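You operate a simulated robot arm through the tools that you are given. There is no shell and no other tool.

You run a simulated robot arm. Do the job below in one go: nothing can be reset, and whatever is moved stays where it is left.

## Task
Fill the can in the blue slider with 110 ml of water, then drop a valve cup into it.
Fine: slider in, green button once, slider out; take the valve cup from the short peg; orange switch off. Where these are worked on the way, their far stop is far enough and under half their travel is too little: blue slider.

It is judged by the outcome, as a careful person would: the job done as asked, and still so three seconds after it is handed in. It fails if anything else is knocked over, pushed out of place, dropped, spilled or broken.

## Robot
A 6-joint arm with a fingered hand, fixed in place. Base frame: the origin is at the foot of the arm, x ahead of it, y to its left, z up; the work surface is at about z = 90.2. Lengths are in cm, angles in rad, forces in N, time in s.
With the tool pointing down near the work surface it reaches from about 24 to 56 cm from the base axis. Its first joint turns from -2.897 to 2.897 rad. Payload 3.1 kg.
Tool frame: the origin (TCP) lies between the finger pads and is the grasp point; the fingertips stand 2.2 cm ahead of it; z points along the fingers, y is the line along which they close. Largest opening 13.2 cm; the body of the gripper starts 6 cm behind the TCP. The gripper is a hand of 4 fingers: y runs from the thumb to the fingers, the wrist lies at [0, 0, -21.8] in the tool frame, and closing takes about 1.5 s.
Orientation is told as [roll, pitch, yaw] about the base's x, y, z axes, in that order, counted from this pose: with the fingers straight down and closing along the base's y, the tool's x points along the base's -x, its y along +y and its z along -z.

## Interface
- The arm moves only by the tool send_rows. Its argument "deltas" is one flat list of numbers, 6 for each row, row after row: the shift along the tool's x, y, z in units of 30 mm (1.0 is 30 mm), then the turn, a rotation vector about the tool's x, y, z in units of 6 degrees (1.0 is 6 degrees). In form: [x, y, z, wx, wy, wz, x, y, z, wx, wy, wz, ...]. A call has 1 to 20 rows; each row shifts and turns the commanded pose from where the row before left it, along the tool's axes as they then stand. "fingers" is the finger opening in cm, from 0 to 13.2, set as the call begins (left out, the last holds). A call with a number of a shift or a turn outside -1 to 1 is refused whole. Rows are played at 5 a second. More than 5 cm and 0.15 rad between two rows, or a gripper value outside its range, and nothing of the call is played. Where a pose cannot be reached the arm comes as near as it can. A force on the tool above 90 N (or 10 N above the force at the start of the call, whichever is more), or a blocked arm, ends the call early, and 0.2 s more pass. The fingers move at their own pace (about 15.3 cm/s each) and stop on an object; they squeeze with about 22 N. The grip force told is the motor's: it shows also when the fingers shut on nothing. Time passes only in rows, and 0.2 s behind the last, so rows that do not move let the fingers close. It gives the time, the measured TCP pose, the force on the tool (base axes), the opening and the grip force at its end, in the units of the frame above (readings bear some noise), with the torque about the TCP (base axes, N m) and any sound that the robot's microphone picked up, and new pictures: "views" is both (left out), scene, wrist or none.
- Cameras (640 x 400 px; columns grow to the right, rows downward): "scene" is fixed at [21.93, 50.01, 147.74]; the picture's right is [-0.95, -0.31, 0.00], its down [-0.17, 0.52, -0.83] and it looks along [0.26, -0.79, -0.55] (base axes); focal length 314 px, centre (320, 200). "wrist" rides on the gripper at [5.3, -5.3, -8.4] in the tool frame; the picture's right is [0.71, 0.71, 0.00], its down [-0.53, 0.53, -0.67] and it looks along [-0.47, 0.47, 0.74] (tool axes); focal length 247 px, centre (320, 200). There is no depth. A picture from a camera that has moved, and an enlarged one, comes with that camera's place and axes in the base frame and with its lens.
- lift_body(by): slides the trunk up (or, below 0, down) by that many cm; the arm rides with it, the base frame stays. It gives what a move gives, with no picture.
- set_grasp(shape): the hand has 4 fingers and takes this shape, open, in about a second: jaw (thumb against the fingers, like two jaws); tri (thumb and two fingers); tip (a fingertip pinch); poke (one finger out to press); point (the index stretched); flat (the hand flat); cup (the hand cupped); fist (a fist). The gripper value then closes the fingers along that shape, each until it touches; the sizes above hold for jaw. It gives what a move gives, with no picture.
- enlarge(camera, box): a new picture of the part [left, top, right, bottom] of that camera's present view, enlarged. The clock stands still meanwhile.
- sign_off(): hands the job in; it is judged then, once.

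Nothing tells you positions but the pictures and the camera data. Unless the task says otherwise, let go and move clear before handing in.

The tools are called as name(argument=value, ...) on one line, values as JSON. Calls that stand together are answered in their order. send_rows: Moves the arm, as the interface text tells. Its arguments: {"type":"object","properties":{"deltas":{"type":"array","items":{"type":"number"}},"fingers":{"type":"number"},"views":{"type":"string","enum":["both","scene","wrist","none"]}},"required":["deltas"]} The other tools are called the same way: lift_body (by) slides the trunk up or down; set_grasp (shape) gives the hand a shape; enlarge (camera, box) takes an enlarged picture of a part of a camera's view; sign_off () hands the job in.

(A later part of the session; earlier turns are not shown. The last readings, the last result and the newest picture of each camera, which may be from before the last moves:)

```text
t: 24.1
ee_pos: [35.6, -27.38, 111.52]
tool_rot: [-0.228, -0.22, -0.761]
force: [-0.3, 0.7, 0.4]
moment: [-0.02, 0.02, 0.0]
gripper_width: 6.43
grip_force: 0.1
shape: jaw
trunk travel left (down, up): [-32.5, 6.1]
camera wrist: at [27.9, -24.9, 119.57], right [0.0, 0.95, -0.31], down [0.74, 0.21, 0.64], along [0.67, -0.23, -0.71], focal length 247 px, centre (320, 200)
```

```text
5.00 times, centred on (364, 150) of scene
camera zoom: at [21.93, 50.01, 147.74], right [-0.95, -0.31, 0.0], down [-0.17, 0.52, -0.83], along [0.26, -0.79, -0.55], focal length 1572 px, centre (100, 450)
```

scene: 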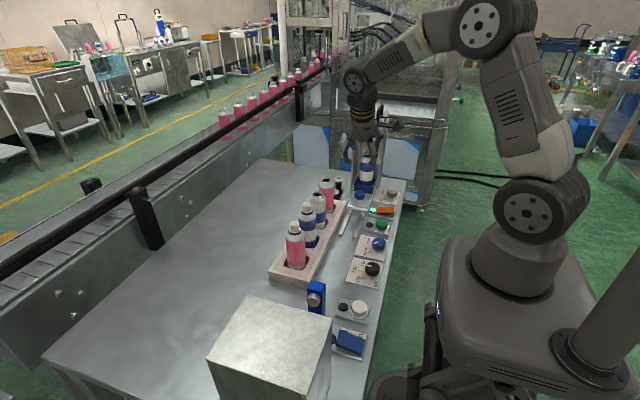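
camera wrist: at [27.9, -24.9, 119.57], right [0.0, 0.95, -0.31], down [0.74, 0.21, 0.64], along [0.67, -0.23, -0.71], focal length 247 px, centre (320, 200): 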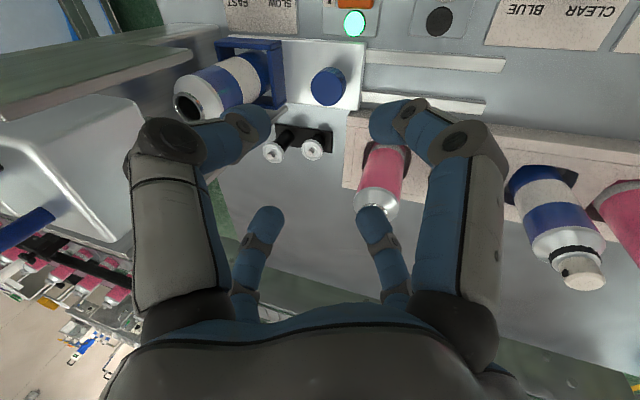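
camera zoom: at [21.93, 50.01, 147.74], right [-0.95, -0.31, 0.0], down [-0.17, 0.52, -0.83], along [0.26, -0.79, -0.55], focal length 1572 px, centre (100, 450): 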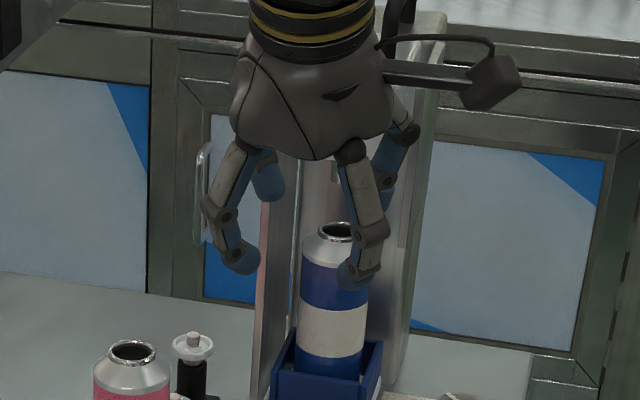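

The can looks to be under the filler head. Next I'll go upright and move over the green button at roughly (27.2, -23) in the poke shape.

send_rows(deltas=[0.672, 0.672, -0.309, 0, 0, 0, 0.672, 0.672, -0.309, 0, 0, 0, 0, 0, 0, -0.707, 0.707, 0, 0, 0, 0, -0.707, 0.707, 0, 0, 0, 0, -0.707, 0.707, 0, 0, 0, 0, 0, 0, -1, 0, 0, 0, 0, 0, -1, 0, 0, 0, 0, 0, -1, 0, 0, 0, 0, 0, -1, 0, 0, 0, 0, 0, -1, 0, 0, 0, 0, 0, -1, 0, 0, 0, 0, 0, -1, 0, 0, 0, 0, 0, -0.5, 0.93, -0.18, 0, 0, 0, 0, 0.93, -0.18, 0, 0, 0, 0, 0.93, -0.18, 0, 0, 0, 0], views="both")

set_grasp(shape="poke")

enlarge(camera="scene", box=[300, 110, 428, 190])

enlarge(camera="scene", box=[330, 150, 458, 230])

enlarge(camera="wrist", box=[0, 0, 640, 400])

```text
t: 27.5
ee_pos: [27.06, -22.96, 111.92]
tool_rot: [-0.001, -0.001, -0.001]
force: [-0.7, 1.1, -0.6]
moment: [-0.01, 0.0, -0.01]
gripper_width: 6.45
grip_force: 0.1
shape: jaw
trunk travel left (down, up): [-32.5, 6.1]
camera wrist: at [21.62, -28.43, 120.13], right [-0.71, 0.71, 0.0], down [0.53, 0.53, 0.67], along [0.47, 0.47, -0.74], focal length 247 px, centre (320, 200)
```

scene: 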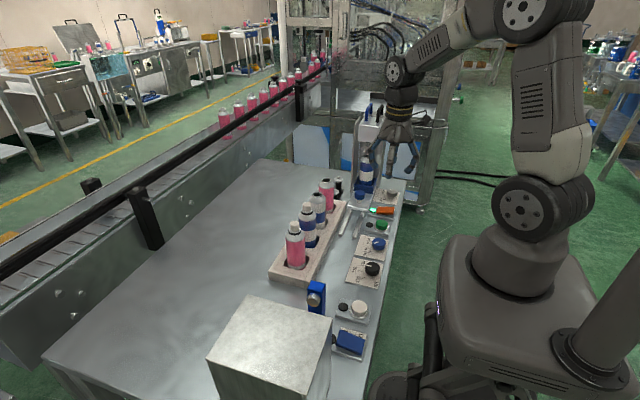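
wrist: 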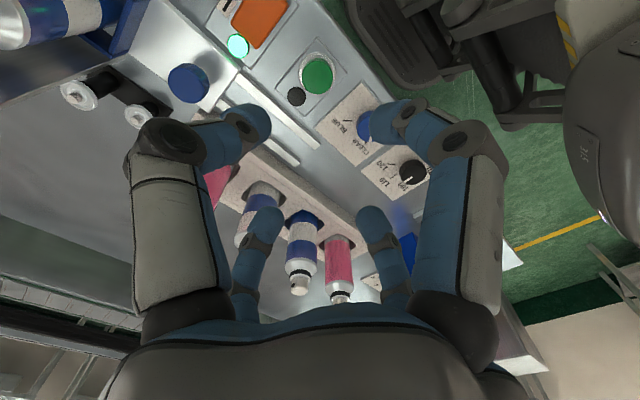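

```text
t: 28.4
ee_pos: [27.22, -22.95, 111.72]
tool_rot: [-0.001, 0.0, 0.001]
force: [0.7, -0.4, -0.5]
moment: [0.01, 0.0, -0.02]
gripper_width: 0.0
grip_force: 0.2
shape: poke
trunk travel left (down, up): [-32.5, 6.1]
```

```text
5.00 times, centred on (364, 150) of scene
camera zoom: at [21.93, 50.01, 147.74], right [-0.95, -0.31, 0.0], down [-0.17, 0.52, -0.83], along [0.26, -0.79, -0.55], focal length 1572 px, centre (100, 450)
```

zoom: 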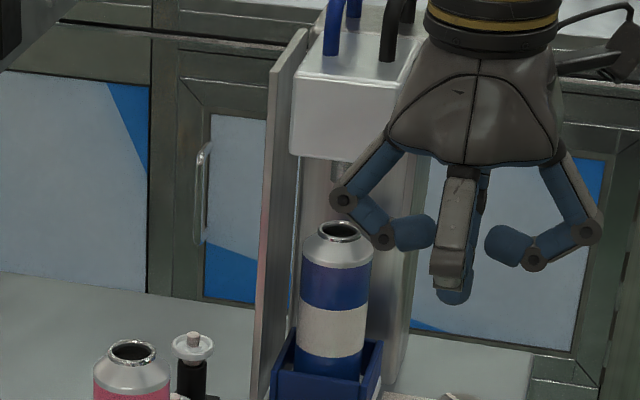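

```text
5.00 times, centred on (394, 190) of scene
camera zoom: at [21.93, 50.01, 147.74], right [-0.95, -0.31, 0.0], down [-0.17, 0.52, -0.83], along [0.26, -0.79, -0.55], focal length 1572 px, centre (-50, 250)
```

zoom: 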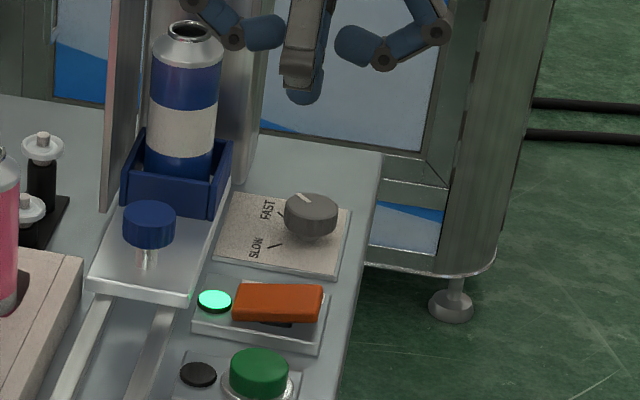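

```text
1.00 times, centred on (320, 200) of wrist (not enlarged: the box is as wide or as high as the picture)
camera zoom: at [21.73, -28.43, 120.1], right [-0.71, 0.71, 0.0], down [0.53, 0.53, 0.67], along [0.47, 0.47, -0.74], focal length 247 px, centre (320, 200)
```

zoom: 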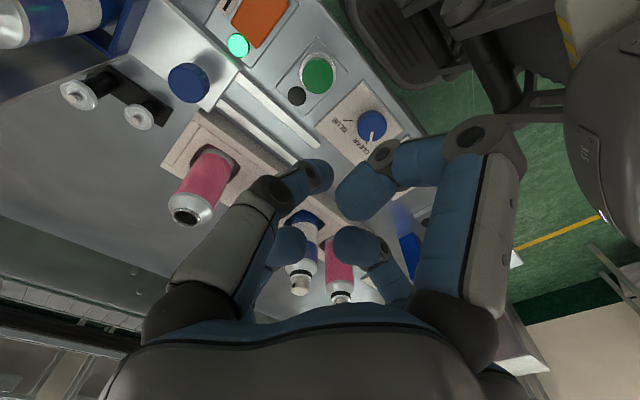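

The can mouth lines up under the nozzle. I put the button top near (27.2, -23.3, 92.9) with the poke tip on the tool axis. I'll come down to just above it.

send_rows(deltas=[0, -0.117, 0.85, 0, 0, 0, 0, 0, 0.85, 0, 0, 0, 0, 0, 0.85, 0, 0, 0, 0, 0, 0.85, 0, 0, 0, 0, 0, 0.85, 0, 0, 0, 0, 0, 0.85, 0, 0, 0], views="both")

enlarge(camera="scene", box=[330, 170, 426, 230])

```text
t: 29.8
ee_pos: [27.15, -23.35, 96.31]
tool_rot: [0.001, 0.001, 0.0]
force: [-0.1, 0.2, -0.7]
moment: [-0.02, 0.0, 0.04]
gripper_width: 0.01
grip_force: 0.1
shape: poke
trunk travel left (down, up): [-32.5, 6.1]
camera wrist: at [21.77, -28.8, 104.64], right [-0.71, 0.71, 0.0], down [0.53, 0.53, 0.67], along [0.47, 0.47, -0.74], focal length 247 px, centre (320, 200)
```

scene: 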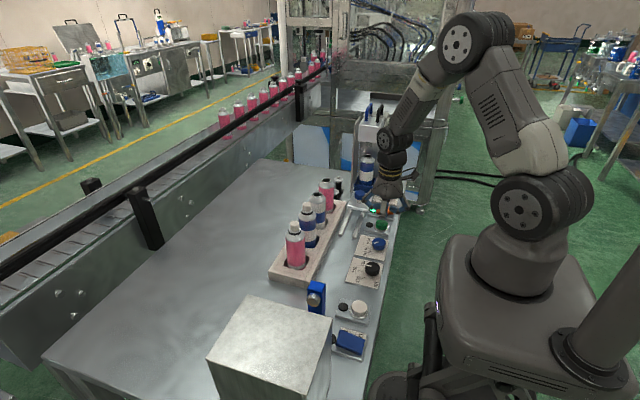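
wrist: 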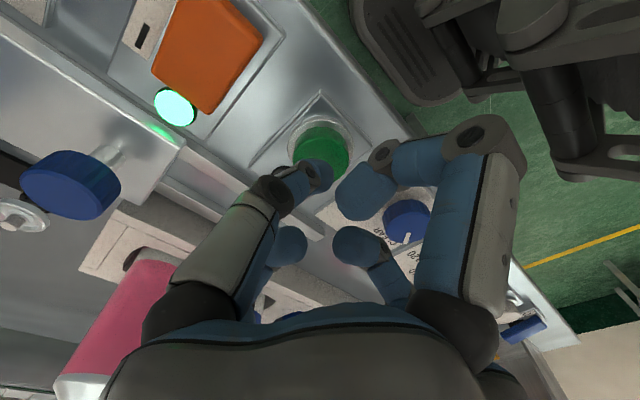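

```text
6.67 times, centred on (378, 200) of scene
camera zoom: at [21.93, 50.01, 147.74], right [-0.95, -0.31, 0.0], down [-0.17, 0.52, -0.83], along [0.26, -0.79, -0.55], focal length 2097 px, centre (-67, 200)
```

zoom: 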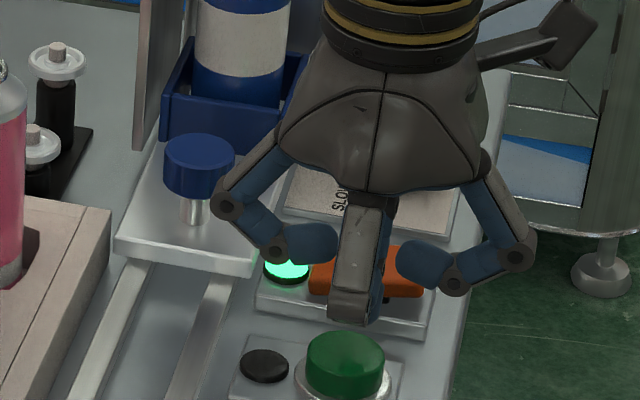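

The tip is over the button, so I'm easing down to contact.

send_rows(deltas=[0, -0.05, 0.1, 0, 0, 0, 0, 0, 0.1, 0, 0, 0, 0, 0, 0.1, 0, 0, 0, 0, 0, 0.05, 0, 0, 0], views="scene")

enlarge(camera="scene", box=[330, 170, 426, 230])

```text
t: 30.8
ee_pos: [27.28, -23.57, 95.37]
tool_rot: [-0.001, 0.001, 0.001]
force: [-0.7, -0.2, -0.6]
moment: [0.0, 0.0, 0.01]
gripper_width: 0.01
grip_force: 0.0
shape: poke
trunk travel left (down, up): [-32.5, 6.1]
```

scene: 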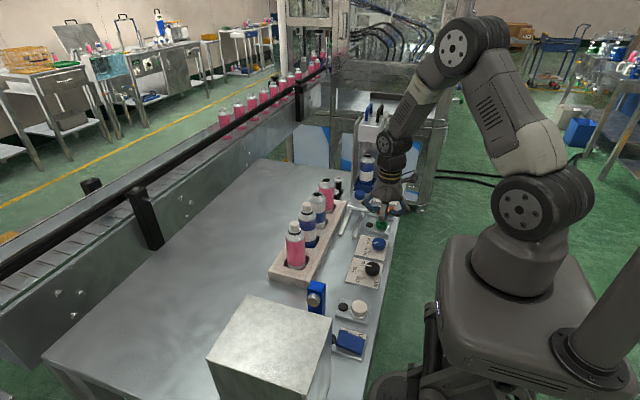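

```text
6.67 times, centred on (378, 200) of scene
camera zoom: at [21.93, 50.01, 147.74], right [-0.95, -0.31, 0.0], down [-0.17, 0.52, -0.83], along [0.26, -0.79, -0.55], focal length 2097 px, centre (-67, 200)
```

zoom: 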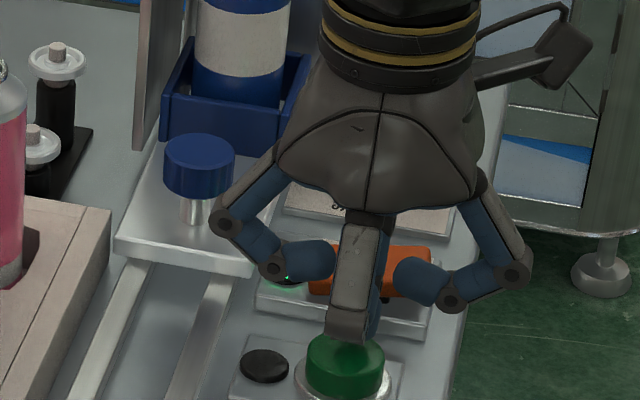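

send_rows(deltas=[0, 0, 0.05, 0, 0, 0, 0, 0, 0.05, 0, 0, 0], views="none")

send_rows(deltas=[0, 0, 0.05, 0, 0, 0], views="wrist")

```text
t: 31.4
ee_pos: [27.28, -23.58, 95.03]
tool_rot: [0.0, 0.0, -0.002]
force: [0.4, 0.2, 0.1]
moment: [-0.02, -0.01, -0.02]
gripper_width: 0.01
grip_force: 0.1
shape: poke
trunk travel left (down, up): [-32.5, 6.1]
```

```text
t: 31.8
ee_pos: [27.11, -23.56, 94.89]
tool_rot: [-0.001, -0.001, -0.002]
force: [-0.1, -0.9, 0.4]
moment: [-0.01, 0.01, 0.0]
gripper_width: 0.0
grip_force: 0.0
shape: poke
trunk travel left (down, up): [-32.5, 6.1]
camera wrist: at [21.76, -28.97, 103.23], right [-0.71, 0.71, 0.0], down [0.53, 0.53, 0.67], along [0.47, 0.47, -0.74], focal length 247 px, centre (320, 200)
```

wrist: 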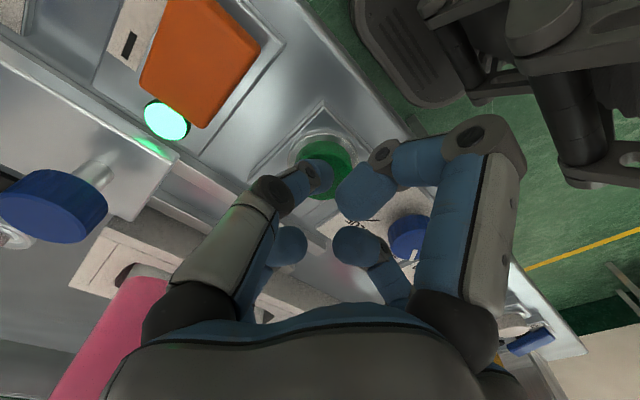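

No contact yet. I'll continue in 1.5 mm steps.

send_rows(deltas=[0, 0, 0.05, 0, 0, 0], views="none")

send_rows(deltas=[0, 0, 0.05, 0, 0, 0], views="none")

send_rows(deltas=[0, 0, 0.05, 0, 0, 0], views="wrist")

```text
t: 32.2
ee_pos: [27.26, -23.49, 94.79]
tool_rot: [0.001, 0.001, 0.0]
force: [0.5, -0.6, 1.9]
moment: [0.0, 0.02, 0.05]
gripper_width: 0.0
grip_force: 0.0
shape: poke
trunk travel left (down, up): [-32.5, 6.1]
```

```text
t: 32.6
ee_pos: [27.21, -23.64, 94.65]
tool_rot: [-0.001, 0.0, 0.0]
force: [1.3, 0.1, 0.7]
moment: [-0.03, -0.01, 0.01]
gripper_width: 0.0
grip_force: 0.0
shape: poke
trunk travel left (down, up): [-32.5, 6.1]
```

```text
t: 33.0
ee_pos: [27.29, -23.54, 94.39]
tool_rot: [-0.001, 0.0, 0.0]
force: [-0.4, -0.5, 1.7]
moment: [0.0, 0.01, -0.05]
gripper_width: 0.0
grip_force: 0.0
shape: poke
trunk travel left (down, up): [-32.5, 6.1]
heard: click
camera wrist: at [21.73, -28.96, 102.77], right [-0.71, 0.71, 0.0], down [0.53, 0.53, 0.67], along [0.47, 0.47, -0.74], focal length 247 px, centre (320, 200)
```

wrist: 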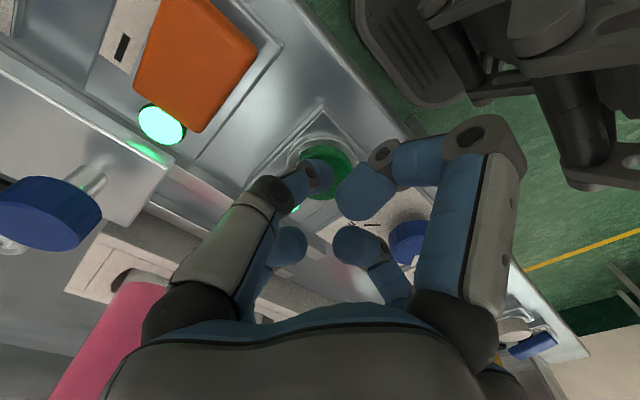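

I heard a click and the button lamp lit. I'll lift straight off and watch the fill.

send_rows(deltas=[0, 0, -0.3, 0, 0, 0, 0, 0, -0.8, 0, 0, 0, 0, 0, -0.9, 0, 0, 0, 0, 0, -0.9, 0, 0, 0, 0, 0, -0.9, 0, 0, 0], views="both")

enlarge(camera="scene", box=[310, 130, 438, 230])

```text
t: 34.2
ee_pos: [27.27, -23.46, 105.85]
tool_rot: [0.0, 0.0, 0.001]
force: [0.5, 0.0, 0.6]
moment: [0.02, 0.02, 0.01]
gripper_width: 0.0
grip_force: 0.1
shape: poke
trunk travel left (down, up): [-32.5, 6.1]
camera wrist: at [21.75, -28.93, 114.2], right [-0.71, 0.71, 0.0], down [0.53, 0.53, 0.67], along [0.47, 0.47, -0.74], focal length 247 px, centre (320, 200)
```

scene: 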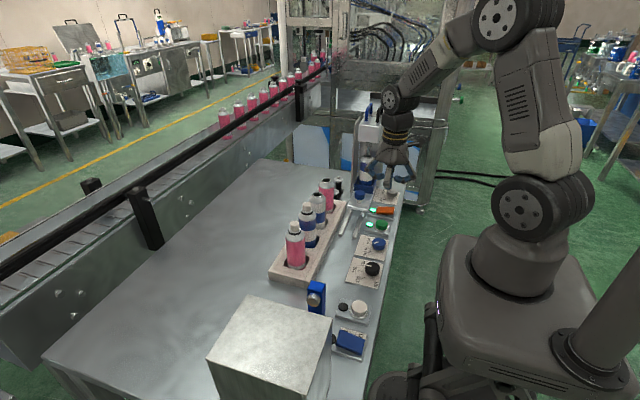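
wrist: 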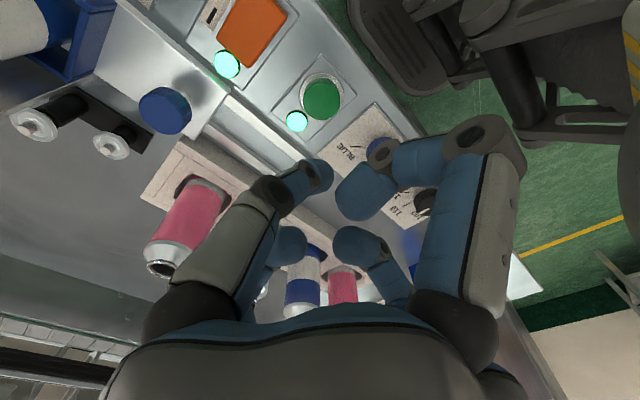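

```text
4.00 times, centred on (374, 180) of scene
camera zoom: at [21.93, 50.01, 147.74], right [-0.95, -0.31, 0.0], down [-0.17, 0.52, -0.83], along [0.26, -0.79, -0.55], focal length 1258 px, centre (104, 280)
```

zoom: 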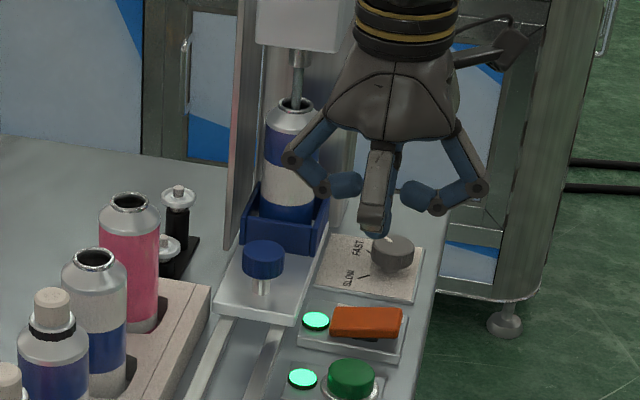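

A stream runs from the nozzle into the can and the lamp is lit. I'll wait for it to finish.

send_rows(deltas=[0, 0, 0, 0, 0, 0, 0, 0, 0, 0, 0, 0, 0, 0, 0, 0, 0, 0, 0, 0, 0, 0, 0, 0, 0, 0, 0, 0, 0, 0, 0, 0, 0, 0, 0, 0, 0, 0, 0, 0, 0, 0, 0, 0, 0, 0, 0, 0, 0, 0, 0, 0, 0, 0, 0, 0, 0, 0, 0, 0, 0, 0, 0, 0, 0, 0, 0, 0, 0, 0, 0, 0, 0, 0, 0, 0, 0, 0, 0, 0, 0, 0, 0, 0, 0, 0, 0, 0, 0, 0], views="wrist")

enlarge(camera="scene", box=[310, 130, 438, 230])

```text
t: 37.4
ee_pos: [27.26, -23.59, 105.9]
tool_rot: [0.001, -0.001, 0.0]
force: [0.1, 0.6, 0.9]
moment: [-0.01, -0.04, -0.02]
gripper_width: 0.0
grip_force: 0.0
shape: poke
trunk travel left (down, up): [-32.5, 6.1]
camera wrist: at [21.78, -28.96, 114.15], right [-0.71, 0.71, 0.0], down [0.53, 0.53, 0.67], along [0.47, 0.47, -0.74], focal length 247 px, centre (320, 200)
```

wrist: 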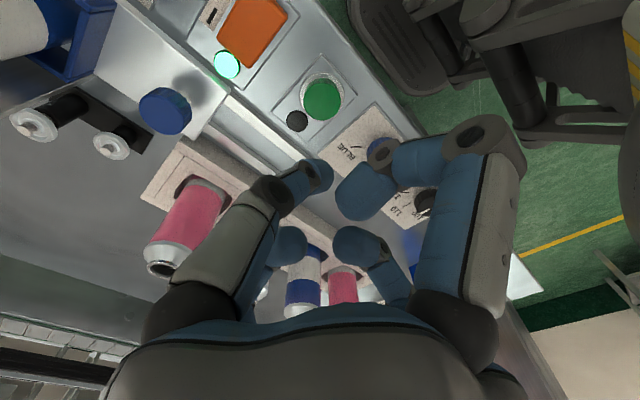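

```text
4.00 times, centred on (374, 180) of scene
camera zoom: at [21.93, 50.01, 147.74], right [-0.95, -0.31, 0.0], down [-0.17, 0.52, -0.83], along [0.26, -0.79, -0.55], focal length 1258 px, centre (104, 280)
```

zoom: 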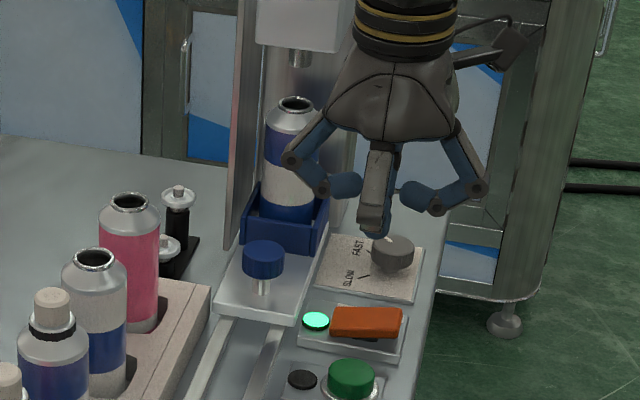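

The fill is finished: the stream has stopped and the lamp is off. While I'm in poke shape, I'll study the orange rocker.

enlarge(camera="scene", box=[365, 190, 429, 230])

enlarge(camera="wrist", box=[190, 0, 318, 80])

enlarge(camera="scene", box=[320, 320, 384, 360])

```text
10.00 times, centred on (397, 210) of scene
camera zoom: at [21.93, 50.01, 147.74], right [-0.95, -0.31, 0.0], down [-0.17, 0.52, -0.83], along [0.26, -0.79, -0.55], focal length 3145 px, centre (-450, 100)
```

zoom: 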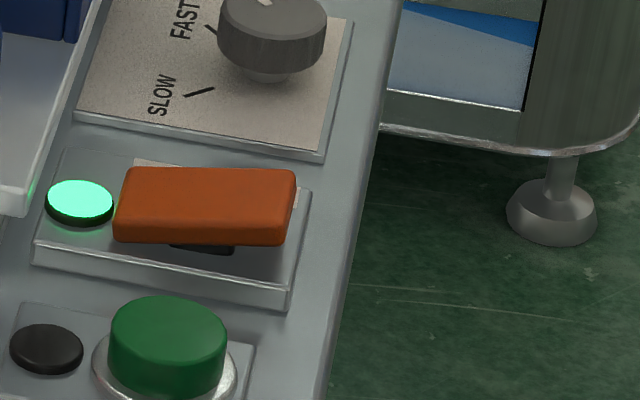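

```text
5.00 times, centred on (254, 40) of wrist
camera zoom: at [21.78, -28.96, 114.15], right [-0.71, 0.71, 0.0], down [0.53, 0.53, 0.67], along [0.47, 0.47, -0.74], focal length 1235 px, centre (650, 1000)
```

zoom: 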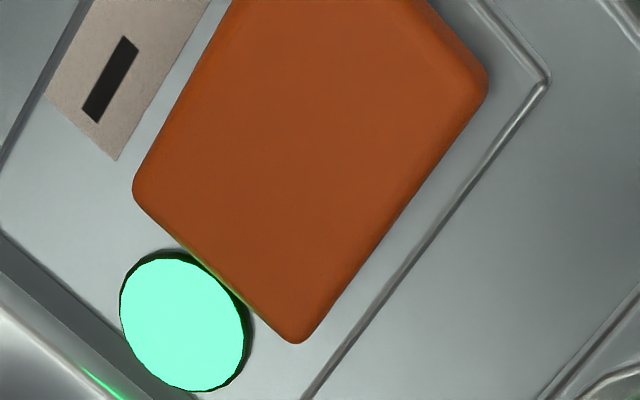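

```text
10.00 times, centred on (352, 340) of scene
camera zoom: at [21.93, 50.01, 147.74], right [-0.95, -0.31, 0.0], down [-0.17, 0.52, -0.83], along [0.26, -0.79, -0.55], focal length 3145 px, centre (0, -1200)
```

zoom: 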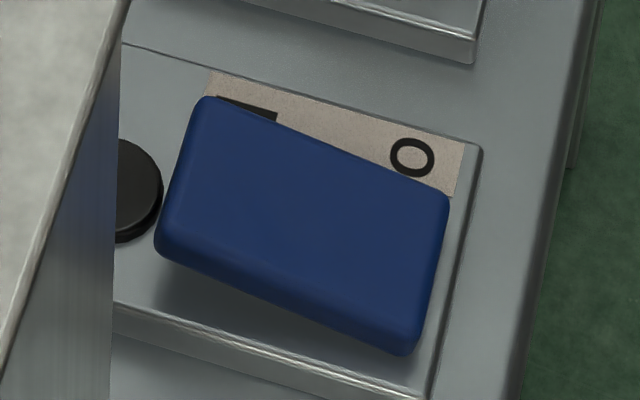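

On the blue switch the O end is the −x end, so I need to push the raised −x end of the orange rocker, around (25.3, -30.3). I'll move above it.

send_rows(deltas=[0.196, -0.756, 0, 0, 0, 0, 0.196, -0.756, 0, 0, 0, 0, 0.196, -0.756, 0, 0, 0, 0, 0, 0, 0.9, 0, 0, 0, 0, 0, 0.9, 0, 0, 0, 0, 0, 0.9, 0, 0, 0], views="both")

enlarge(camera="scene", box=[340, 160, 436, 220])

enlarge(camera="wrist", box=[230, 80, 390, 200])

```text
t: 38.8
ee_pos: [25.54, -30.43, 97.59]
tool_rot: [-0.002, 0.0, -0.002]
force: [0.4, -0.8, -0.4]
moment: [0.0, -0.02, 0.01]
gripper_width: 0.01
grip_force: 0.0
shape: poke
trunk travel left (down, up): [-32.5, 6.1]
camera wrist: at [20.03, -35.8, 105.94], right [-0.71, 0.71, 0.0], down [0.53, 0.53, 0.67], along [0.47, 0.47, -0.74], focal length 247 px, centre (320, 200)
```

scene: 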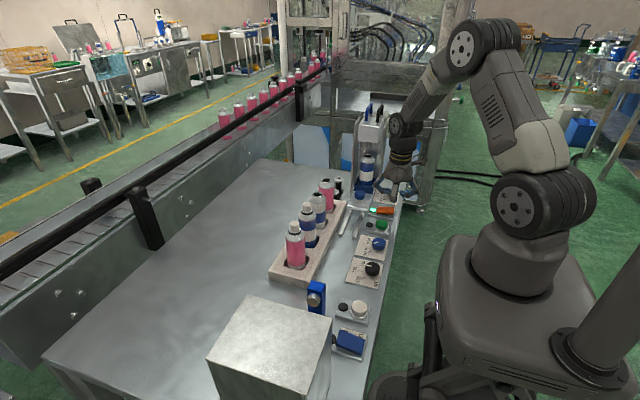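
wrist: 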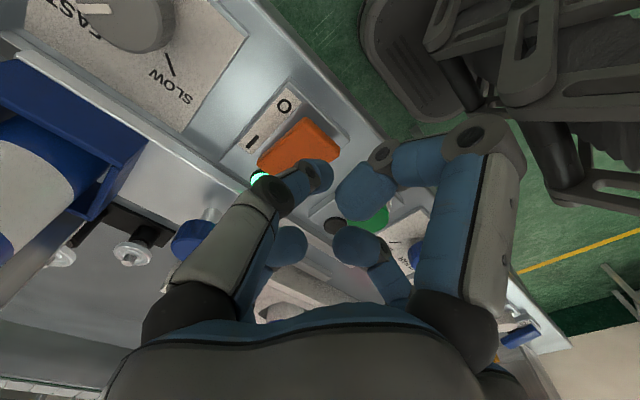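

```text
6.67 times, centred on (388, 190) of scene
camera zoom: at [21.93, 50.01, 147.74], right [-0.95, -0.31, 0.0], down [-0.17, 0.52, -0.83], along [0.26, -0.79, -0.55], focal length 2097 px, centre (-133, 267)
```

zoom: 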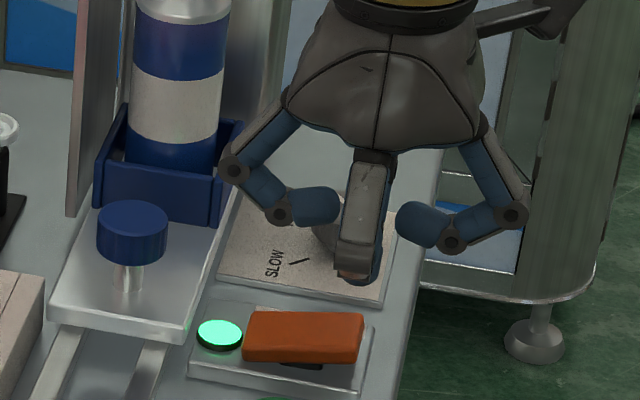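

```text
3.33 times, centred on (310, 140) of wrist
camera zoom: at [20.03, -35.8, 105.94], right [-0.71, 0.71, 0.0], down [0.53, 0.53, 0.67], along [0.47, 0.47, -0.74], focal length 823 px, centre (353, 400)
```

zoom: 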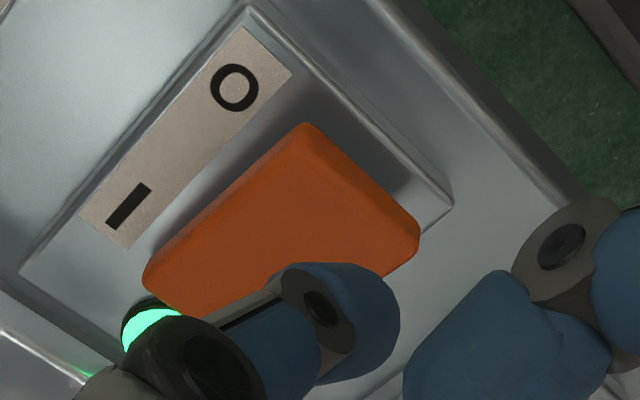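

The labels confirm O is at the −x end. I'll shift slightly and press down in small steps.

send_rows(deltas=[-0.1, 0, 0.1, 0, 0, 0, 0, 0, 0.1, 0, 0, 0, 0, 0, 0.1, 0, 0, 0], views="none")

send_rows(deltas=[0, 0, 0.1, 0, 0, 0, 0, 0, 0, 0, 0, 0], views="wrist")

enlarge(camera="scene", box=[350, 180, 414, 220])

```text
t: 39.6
ee_pos: [25.8, -30.23, 96.77]
tool_rot: [0.001, 0.001, 0.0]
force: [-0.4, 0.3, -0.3]
moment: [0.03, -0.01, -0.01]
gripper_width: 0.02
grip_force: 0.1
shape: poke
trunk travel left (down, up): [-32.5, 6.1]
```

```text
t: 40.2
ee_pos: [25.83, -30.35, 96.52]
tool_rot: [0.0, 0.0, -0.001]
force: [-0.7, -0.1, -0.7]
moment: [-0.02, -0.03, 0.03]
gripper_width: 0.0
grip_force: 0.0
shape: poke
trunk travel left (down, up): [-32.5, 6.1]
camera wrist: at [20.3, -35.74, 104.86], right [-0.71, 0.71, 0.0], down [0.53, 0.53, 0.67], along [0.47, 0.47, -0.74], focal length 247 px, centre (320, 200)
```

wrist: 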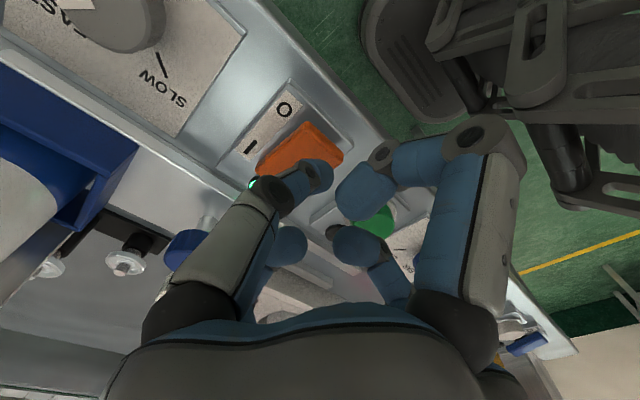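

```text
10.00 times, centred on (382, 200) of scene
camera zoom: at [21.93, 50.01, 147.74], right [-0.95, -0.31, 0.0], down [-0.17, 0.52, -0.83], along [0.26, -0.79, -0.55], focal length 3145 px, centre (-300, 200)
```

zoom: 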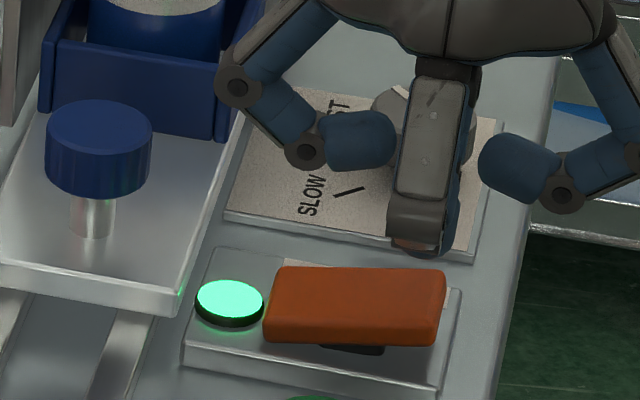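

Combining both views puts the rocker's raised end lower than I assumed, at z about 92.5 and y about -30.8. I'll adjust and keep descending.

send_rows(deltas=[0, -0.13, 0.15, 0, 0, 0, 0, 0, 0.15, 0, 0, 0, 0, 0, 0.15, 0, 0, 0], views="none")

send_rows(deltas=[0, 0, 0.1, 0, 0, 0], views="none")

send_rows(deltas=[0, 0, 0.1, 0, 0, 0], views="wrist")

enlarge(camera="scene", box=[350, 180, 414, 220])

```text
t: 41.0
ee_pos: [25.87, -30.71, 95.15]
tool_rot: [-0.001, 0.001, -0.002]
force: [-0.3, -0.7, -0.9]
moment: [0.01, 0.01, 0.0]
gripper_width: 0.03
grip_force: 0.0
shape: poke
trunk travel left (down, up): [-32.5, 6.1]
```

```text
t: 41.4
ee_pos: [25.82, -30.82, 94.83]
tool_rot: [0.001, 0.0, 0.0]
force: [-0.5, 0.9, 0.9]
moment: [0.05, -0.02, 0.02]
gripper_width: 0.0
grip_force: 0.1
shape: poke
trunk travel left (down, up): [-32.5, 6.1]
```

```text
t: 41.8
ee_pos: [25.64, -30.7, 94.48]
tool_rot: [0.001, -0.001, 0.0]
force: [0.5, 0.5, 0.0]
moment: [-0.03, 0.02, 0.0]
gripper_width: 0.02
grip_force: 0.1
shape: poke
trunk travel left (down, up): [-32.5, 6.1]
camera wrist: at [20.29, -36.2, 102.88], right [-0.71, 0.71, 0.0], down [0.53, 0.53, 0.67], along [0.47, 0.47, -0.74], focal length 247 px, centre (320, 200)
```

wrist: 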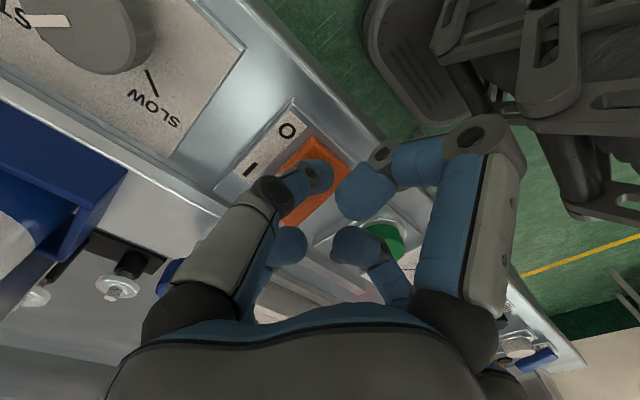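

```text
10.00 times, centred on (382, 200) of scene
camera zoom: at [21.93, 50.01, 147.74], right [-0.95, -0.31, 0.0], down [-0.17, 0.52, -0.83], along [0.26, -0.79, -0.55], focal length 3145 px, centre (-300, 200)
```

zoom: 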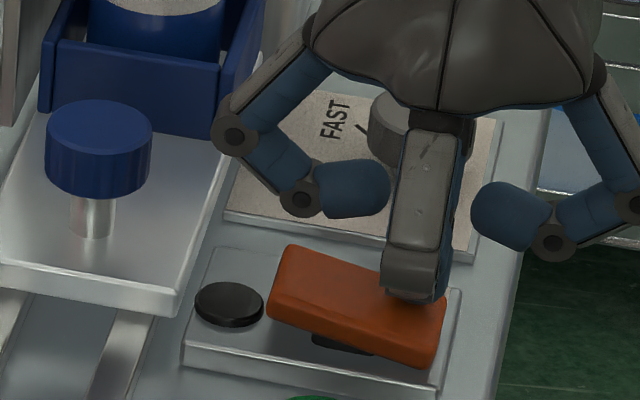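

The rocker flipped to O and its lamp is out. I'll lift off, move clear, change to jaw and set up to grip the slider knob again.

send_rows(deltas=[0, 0, -0.3, 0, 0, 0, 0, 0, -0.9, 0, 0, 0, 0, 0, -0.9, 0, 0, 0, 0, 0, -0.9, 0, 0, 0, 0, 0, -0.9, 0, 0, 0, 0, 0, -0.9, 0, 0, 0, 0, 0, -0.87, 0, 0, 0, -0.817, 0.725, 0, 0, 0, 0, -0.817, 0.725, 0, 0, 0, 0, -0.817, 0.725, 0, 0, 0, 0, -0.817, 0.725, 0, 0, 0, 0], views="both")

enlarge(camera="scene", box=[340, 170, 420, 220])

set_grasp(shape="jaw")

```text
t: 44.2
ee_pos: [35.77, -21.88, 111.66]
tool_rot: [-0.001, 0.002, -0.001]
force: [0.8, -0.6, 1.0]
moment: [0.02, -0.03, 0.01]
gripper_width: 0.01
grip_force: 0.0
shape: poke
trunk travel left (down, up): [-32.5, 6.1]
camera wrist: at [30.21, -27.34, 119.94], right [-0.71, 0.71, 0.0], down [0.53, 0.53, 0.67], along [0.47, 0.47, -0.74], focal length 247 px, centre (320, 200)
```

scene: 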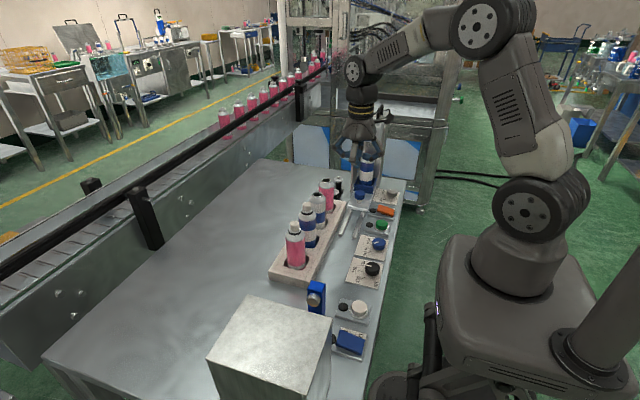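
wrist: 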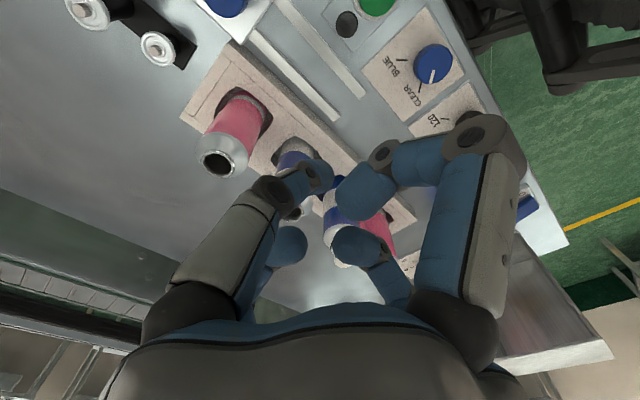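

```text
8.00 times, centred on (380, 195) of scene
camera zoom: at [21.93, 50.01, 147.74], right [-0.95, -0.31, 0.0], down [-0.17, 0.52, -0.83], along [0.26, -0.79, -0.55], focal length 2516 px, centre (-160, 240)
```

zoom: 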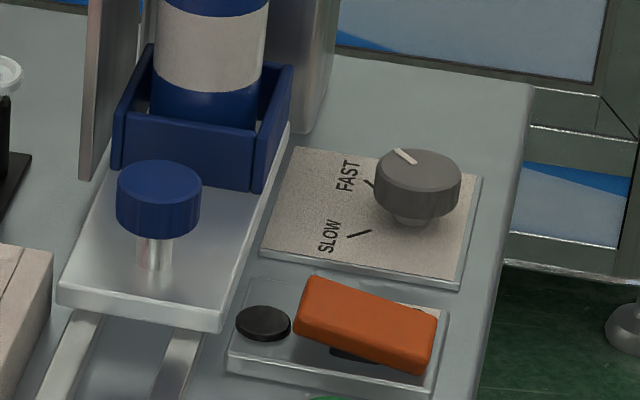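

```text
t: 45.1
ee_pos: [35.58, -21.98, 111.7]
tool_rot: [0.0, 0.0, 0.0]
force: [0.1, 0.3, 0.4]
moment: [-0.04, -0.02, 0.01]
gripper_width: 13.2
grip_force: 0.0
shape: jaw
trunk travel left (down, up): [-32.5, 6.1]
```

The rocker stays off. I'll rotate, tilt and come back along the approach line to the knob.

send_rows(deltas=[0, 0, 0, 0, 0, 1, 0, 0, 0, 0, 0, 1, 0, 0, 0, 0, 0, 1, 0, 0, 0, 0, 0, 1, 0, 0, 0, 0, 0, 1, 0, 0, 0, 0, 0, 1, 0, 0, 0, 0, 0, 1, 0, 0, 0, 0, 0, 0.5, 0, 0, 0, 0.707, -0.707, 0, 0, 0, 0, 0.707, -0.707, 0, 0, 0, 0, 0.707, -0.707, 0, -0.605, -0.605, 0.278, 0, 0, 0, -0.605, -0.605, 0.278, 0, 0, 0, 0, 0, 0.9, 0, 0, 0, 0, 0, 0.9, 0, 0, 0, 0, 0, 0.9, 0, 0, 0], fingers=6.5, views="wrist")

```text
t: 48.5
ee_pos: [35.66, -29.95, 103.8]
tool_rot: [-0.227, -0.22, -0.762]
force: [0.1, -0.2, -0.2]
moment: [0.02, -0.04, 0.0]
gripper_width: 6.55
grip_force: 0.1
shape: jaw
trunk travel left (down, up): [-32.5, 6.1]
camera wrist: at [27.94, -27.51, 111.78], right [0.0, 0.95, -0.31], down [0.74, 0.21, 0.64], along [0.67, -0.23, -0.71], focal length 247 px, centre (320, 200)
```

wrist: 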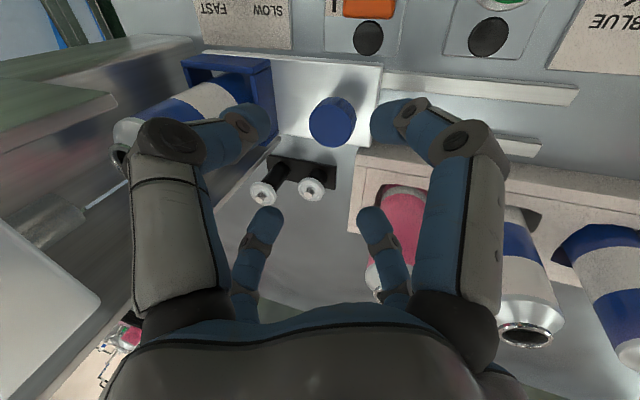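

send_rows(deltas=[0, 0, 0.8, 0, 0, 0, 0, 0, 0.8, 0, 0, 0, 0, 0, 0.75, 0, 0, 0, 0, 0, 0.5, 0, 0, 0, 0, 0, 0, 0, 0, 0], fingers=6.5, views="wrist")

```text
t: 49.7
ee_pos: [35.56, -32.5, 95.76]
tool_rot: [-0.225, -0.219, -0.76]
force: [-0.3, 0.3, -0.5]
moment: [0.02, -0.01, -0.02]
gripper_width: 6.53
grip_force: 0.1
shape: jaw
trunk travel left (down, up): [-32.5, 6.1]
camera wrist: at [27.88, -30.05, 103.69], right [0.0, 0.95, -0.31], down [0.74, 0.21, 0.64], along [0.67, -0.23, -0.71], focal length 247 px, centre (320, 200)
```

wrist: 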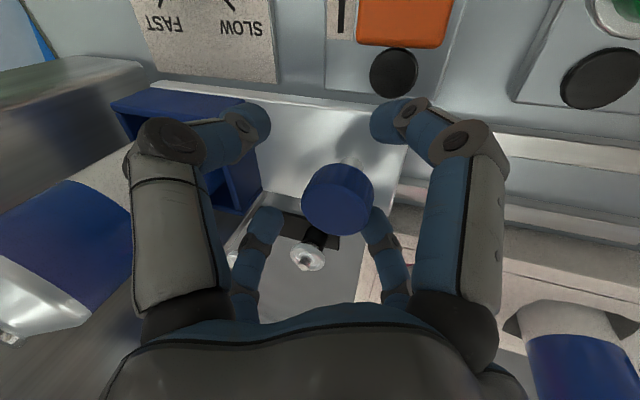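

Same view as before, so I'll close to the loose cage and pull out slowly, with gentle starts and stops because the can is full.

send_rows(deltas=[0, 0, 0, 0, 0, 0, 0, 0, 0, 0, 0, 0, 0, 0, 0, 0, 0, 0, 0, 0, 0, 0, 0, 0, 0, 0, 0, 0, 0, 0, 0, 0, 0, 0, 0, 0, 0, 0, 0, 0, 0, 0], fingers=2.1, views="none")

send_rows(deltas=[0.03, 0.03, -0.014, 0, 0, 0, 0.045, 0.045, -0.021, 0, 0, 0, 0.067, 0.067, -0.031, 0, 0, 0, 0.09, 0.09, -0.041, 0, 0, 0, 0.1, 0.1, -0.046, 0, 0, 0, 0.1, 0.1, -0.046, 0, 0, 0, 0.1, 0.1, -0.046, 0, 0, 0, 0.1, 0.1, -0.046, 0, 0, 0, 0.1, 0.1, -0.046, 0, 0, 0, 0.09, 0.09, -0.041, 0, 0, 0, 0.067, 0.067, -0.031, 0, 0, 0, 0.03, 0.03, -0.014, 0, 0, 0], fingers=2.1, views="both")

```text
t: 51.3
ee_pos: [35.62, -32.5, 95.76]
tool_rot: [-0.229, -0.219, -0.761]
force: [1.8, 3.3, -2.5]
moment: [0.01, -0.02, 0.04]
gripper_width: 2.2
grip_force: 0.1
shape: jaw
trunk travel left (down, up): [-32.5, 6.1]
```

```text
t: 53.9
ee_pos: [35.68, -28.53, 95.63]
tool_rot: [-0.225, -0.219, -0.761]
force: [3.9, -1.4, -3.3]
moment: [-0.05, -0.04, -0.08]
gripper_width: 2.15
grip_force: 0.0
shape: jaw
trunk travel left (down, up): [-32.5, 6.1]
camera wrist: at [27.92, -26.02, 103.62], right [0.0, 0.95, -0.31], down [0.74, 0.21, 0.64], along [0.67, -0.23, -0.71], focal length 247 px, centre (320, 200)
```

scene: 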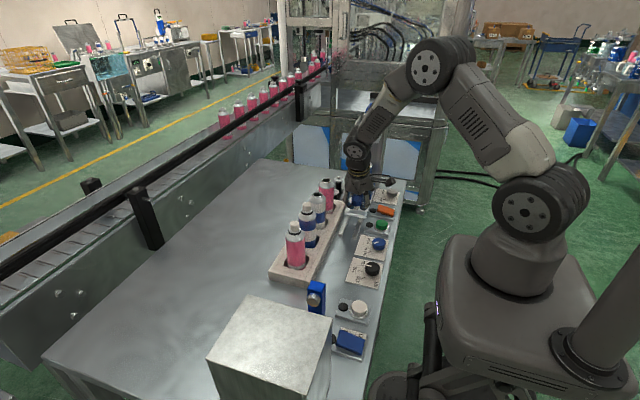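
wrist: 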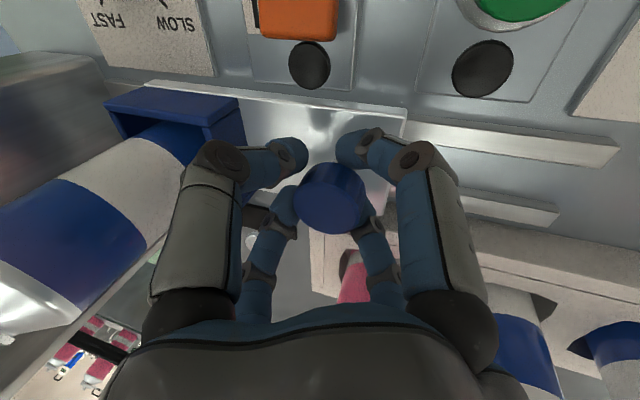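

send_rows(deltas=[0.03, 0.03, -0.014, 0, 0, 0, 0.05, 0.05, -0.023, 0, 0, 0, 0.08, 0.08, -0.037, 0, 0, 0, 0.1, 0.1, -0.046, 0, 0, 0, 0.1, 0.1, -0.046, 0, 0, 0, 0.1, 0.1, -0.046, 0, 0, 0, 0.1, 0.1, -0.046, 0, 0, 0, 0.1, 0.1, -0.046, 0, 0, 0, 0.1, 0.1, -0.046, 0, 0, 0, 0.1, 0.1, -0.046, 0, 0, 0, 0.1, 0.1, -0.046, 0, 0, 0, 0.1, 0.1, -0.046, 0, 0, 0, 0.1, 0.1, -0.046, 0, 0, 0, 0.1, 0.1, -0.046, 0, 0, 0, 0.1, 0.1, -0.046, 0, 0, 0, 0.08, 0.08, -0.037, 0, 0, 0, 0.06, 0.06, -0.028, 0, 0, 0, 0.04, 0.04, -0.018, 0, 0, 0], fingers=2.1, views="wrist")

```text
t: 57.7
ee_pos: [35.65, -21.53, 95.76]
tool_rot: [-0.226, -0.221, -0.761]
force: [2.9, -0.6, -5.4]
moment: [-0.04, -0.01, -0.04]
gripper_width: 2.16
grip_force: 0.1
shape: jaw
trunk travel left (down, up): [-32.5, 6.1]
camera wrist: at [27.92, -19.13, 103.66], right [0.0, 0.95, -0.31], down [0.74, 0.21, 0.64], along [0.67, -0.23, -0.71], focal length 247 px, centre (320, 200)
```

wrist: 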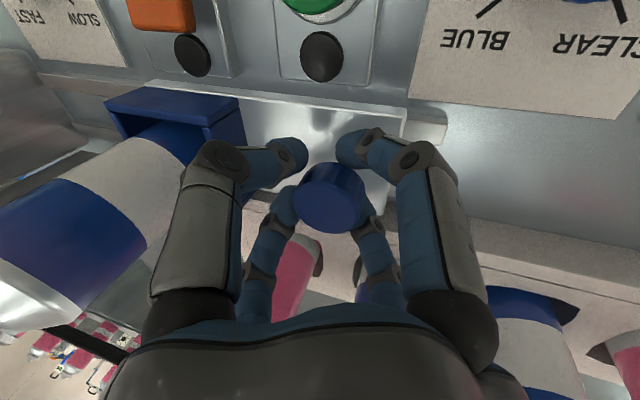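

Nearly out. I'll make the last 2 cm or so in small steps until I feel the stop.

send_rows(deltas=[0.045, 0.045, -0.021, 0, 0, 0, 0.067, 0.067, -0.031, 0, 0, 0, 0.067, 0.067, -0.031, 0, 0, 0, 0.067, 0.067, -0.031, 0, 0, 0, 0.045, 0.045, -0.021, 0, 0, 0, 0.03, 0.03, -0.014, 0, 0, 0], fingers=2.1, views="wrist")

```text
t: 59.1
ee_pos: [35.63, -20.19, 95.77]
tool_rot: [-0.227, -0.22, -0.762]
force: [2.6, 0.3, -4.5]
moment: [-0.05, 0.01, -0.02]
gripper_width: 2.18
grip_force: 0.1
shape: jaw
trunk travel left (down, up): [-32.5, 6.1]
camera wrist: at [27.94, -17.72, 103.66], right [0.0, 0.95, -0.31], down [0.74, 0.21, 0.64], along [0.67, -0.23, -0.71], focal length 247 px, centre (320, 200)
```

wrist: 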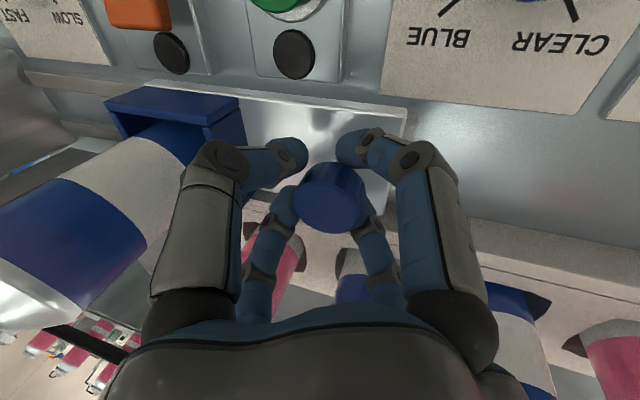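

send_rows(deltas=[0.03, 0.03, -0.014, 0, 0, 0, 0.045, 0.045, -0.021, 0, 0, 0, 0.045, 0.045, -0.021, 0, 0, 0, 0.03, 0.03, -0.014, 0, 0, 0], fingers=2.1, views="wrist")

```text
t: 60.1
ee_pos: [35.54, -19.54, 95.76]
tool_rot: [-0.226, -0.22, -0.761]
force: [1.4, -4.7, -2.7]
moment: [-0.1, -0.01, -0.06]
gripper_width: 2.13
grip_force: 0.1
shape: jaw
trunk travel left (down, up): [-32.5, 6.1]
camera wrist: at [27.89, -17.13, 103.65], right [0.0, 0.95, -0.31], down [0.74, 0.21, 0.64], along [0.67, -0.23, -0.71], focal length 247 px, centre (320, 200)
```

wrist: 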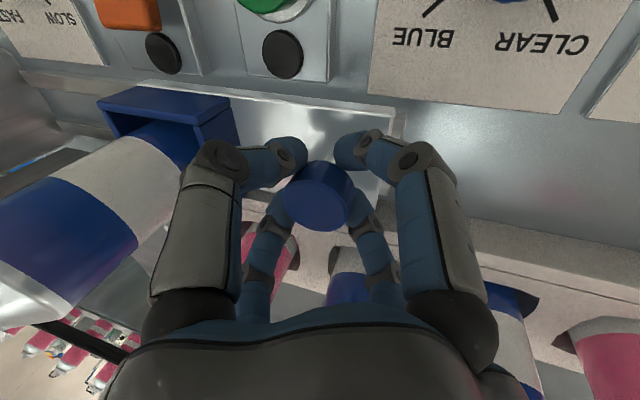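

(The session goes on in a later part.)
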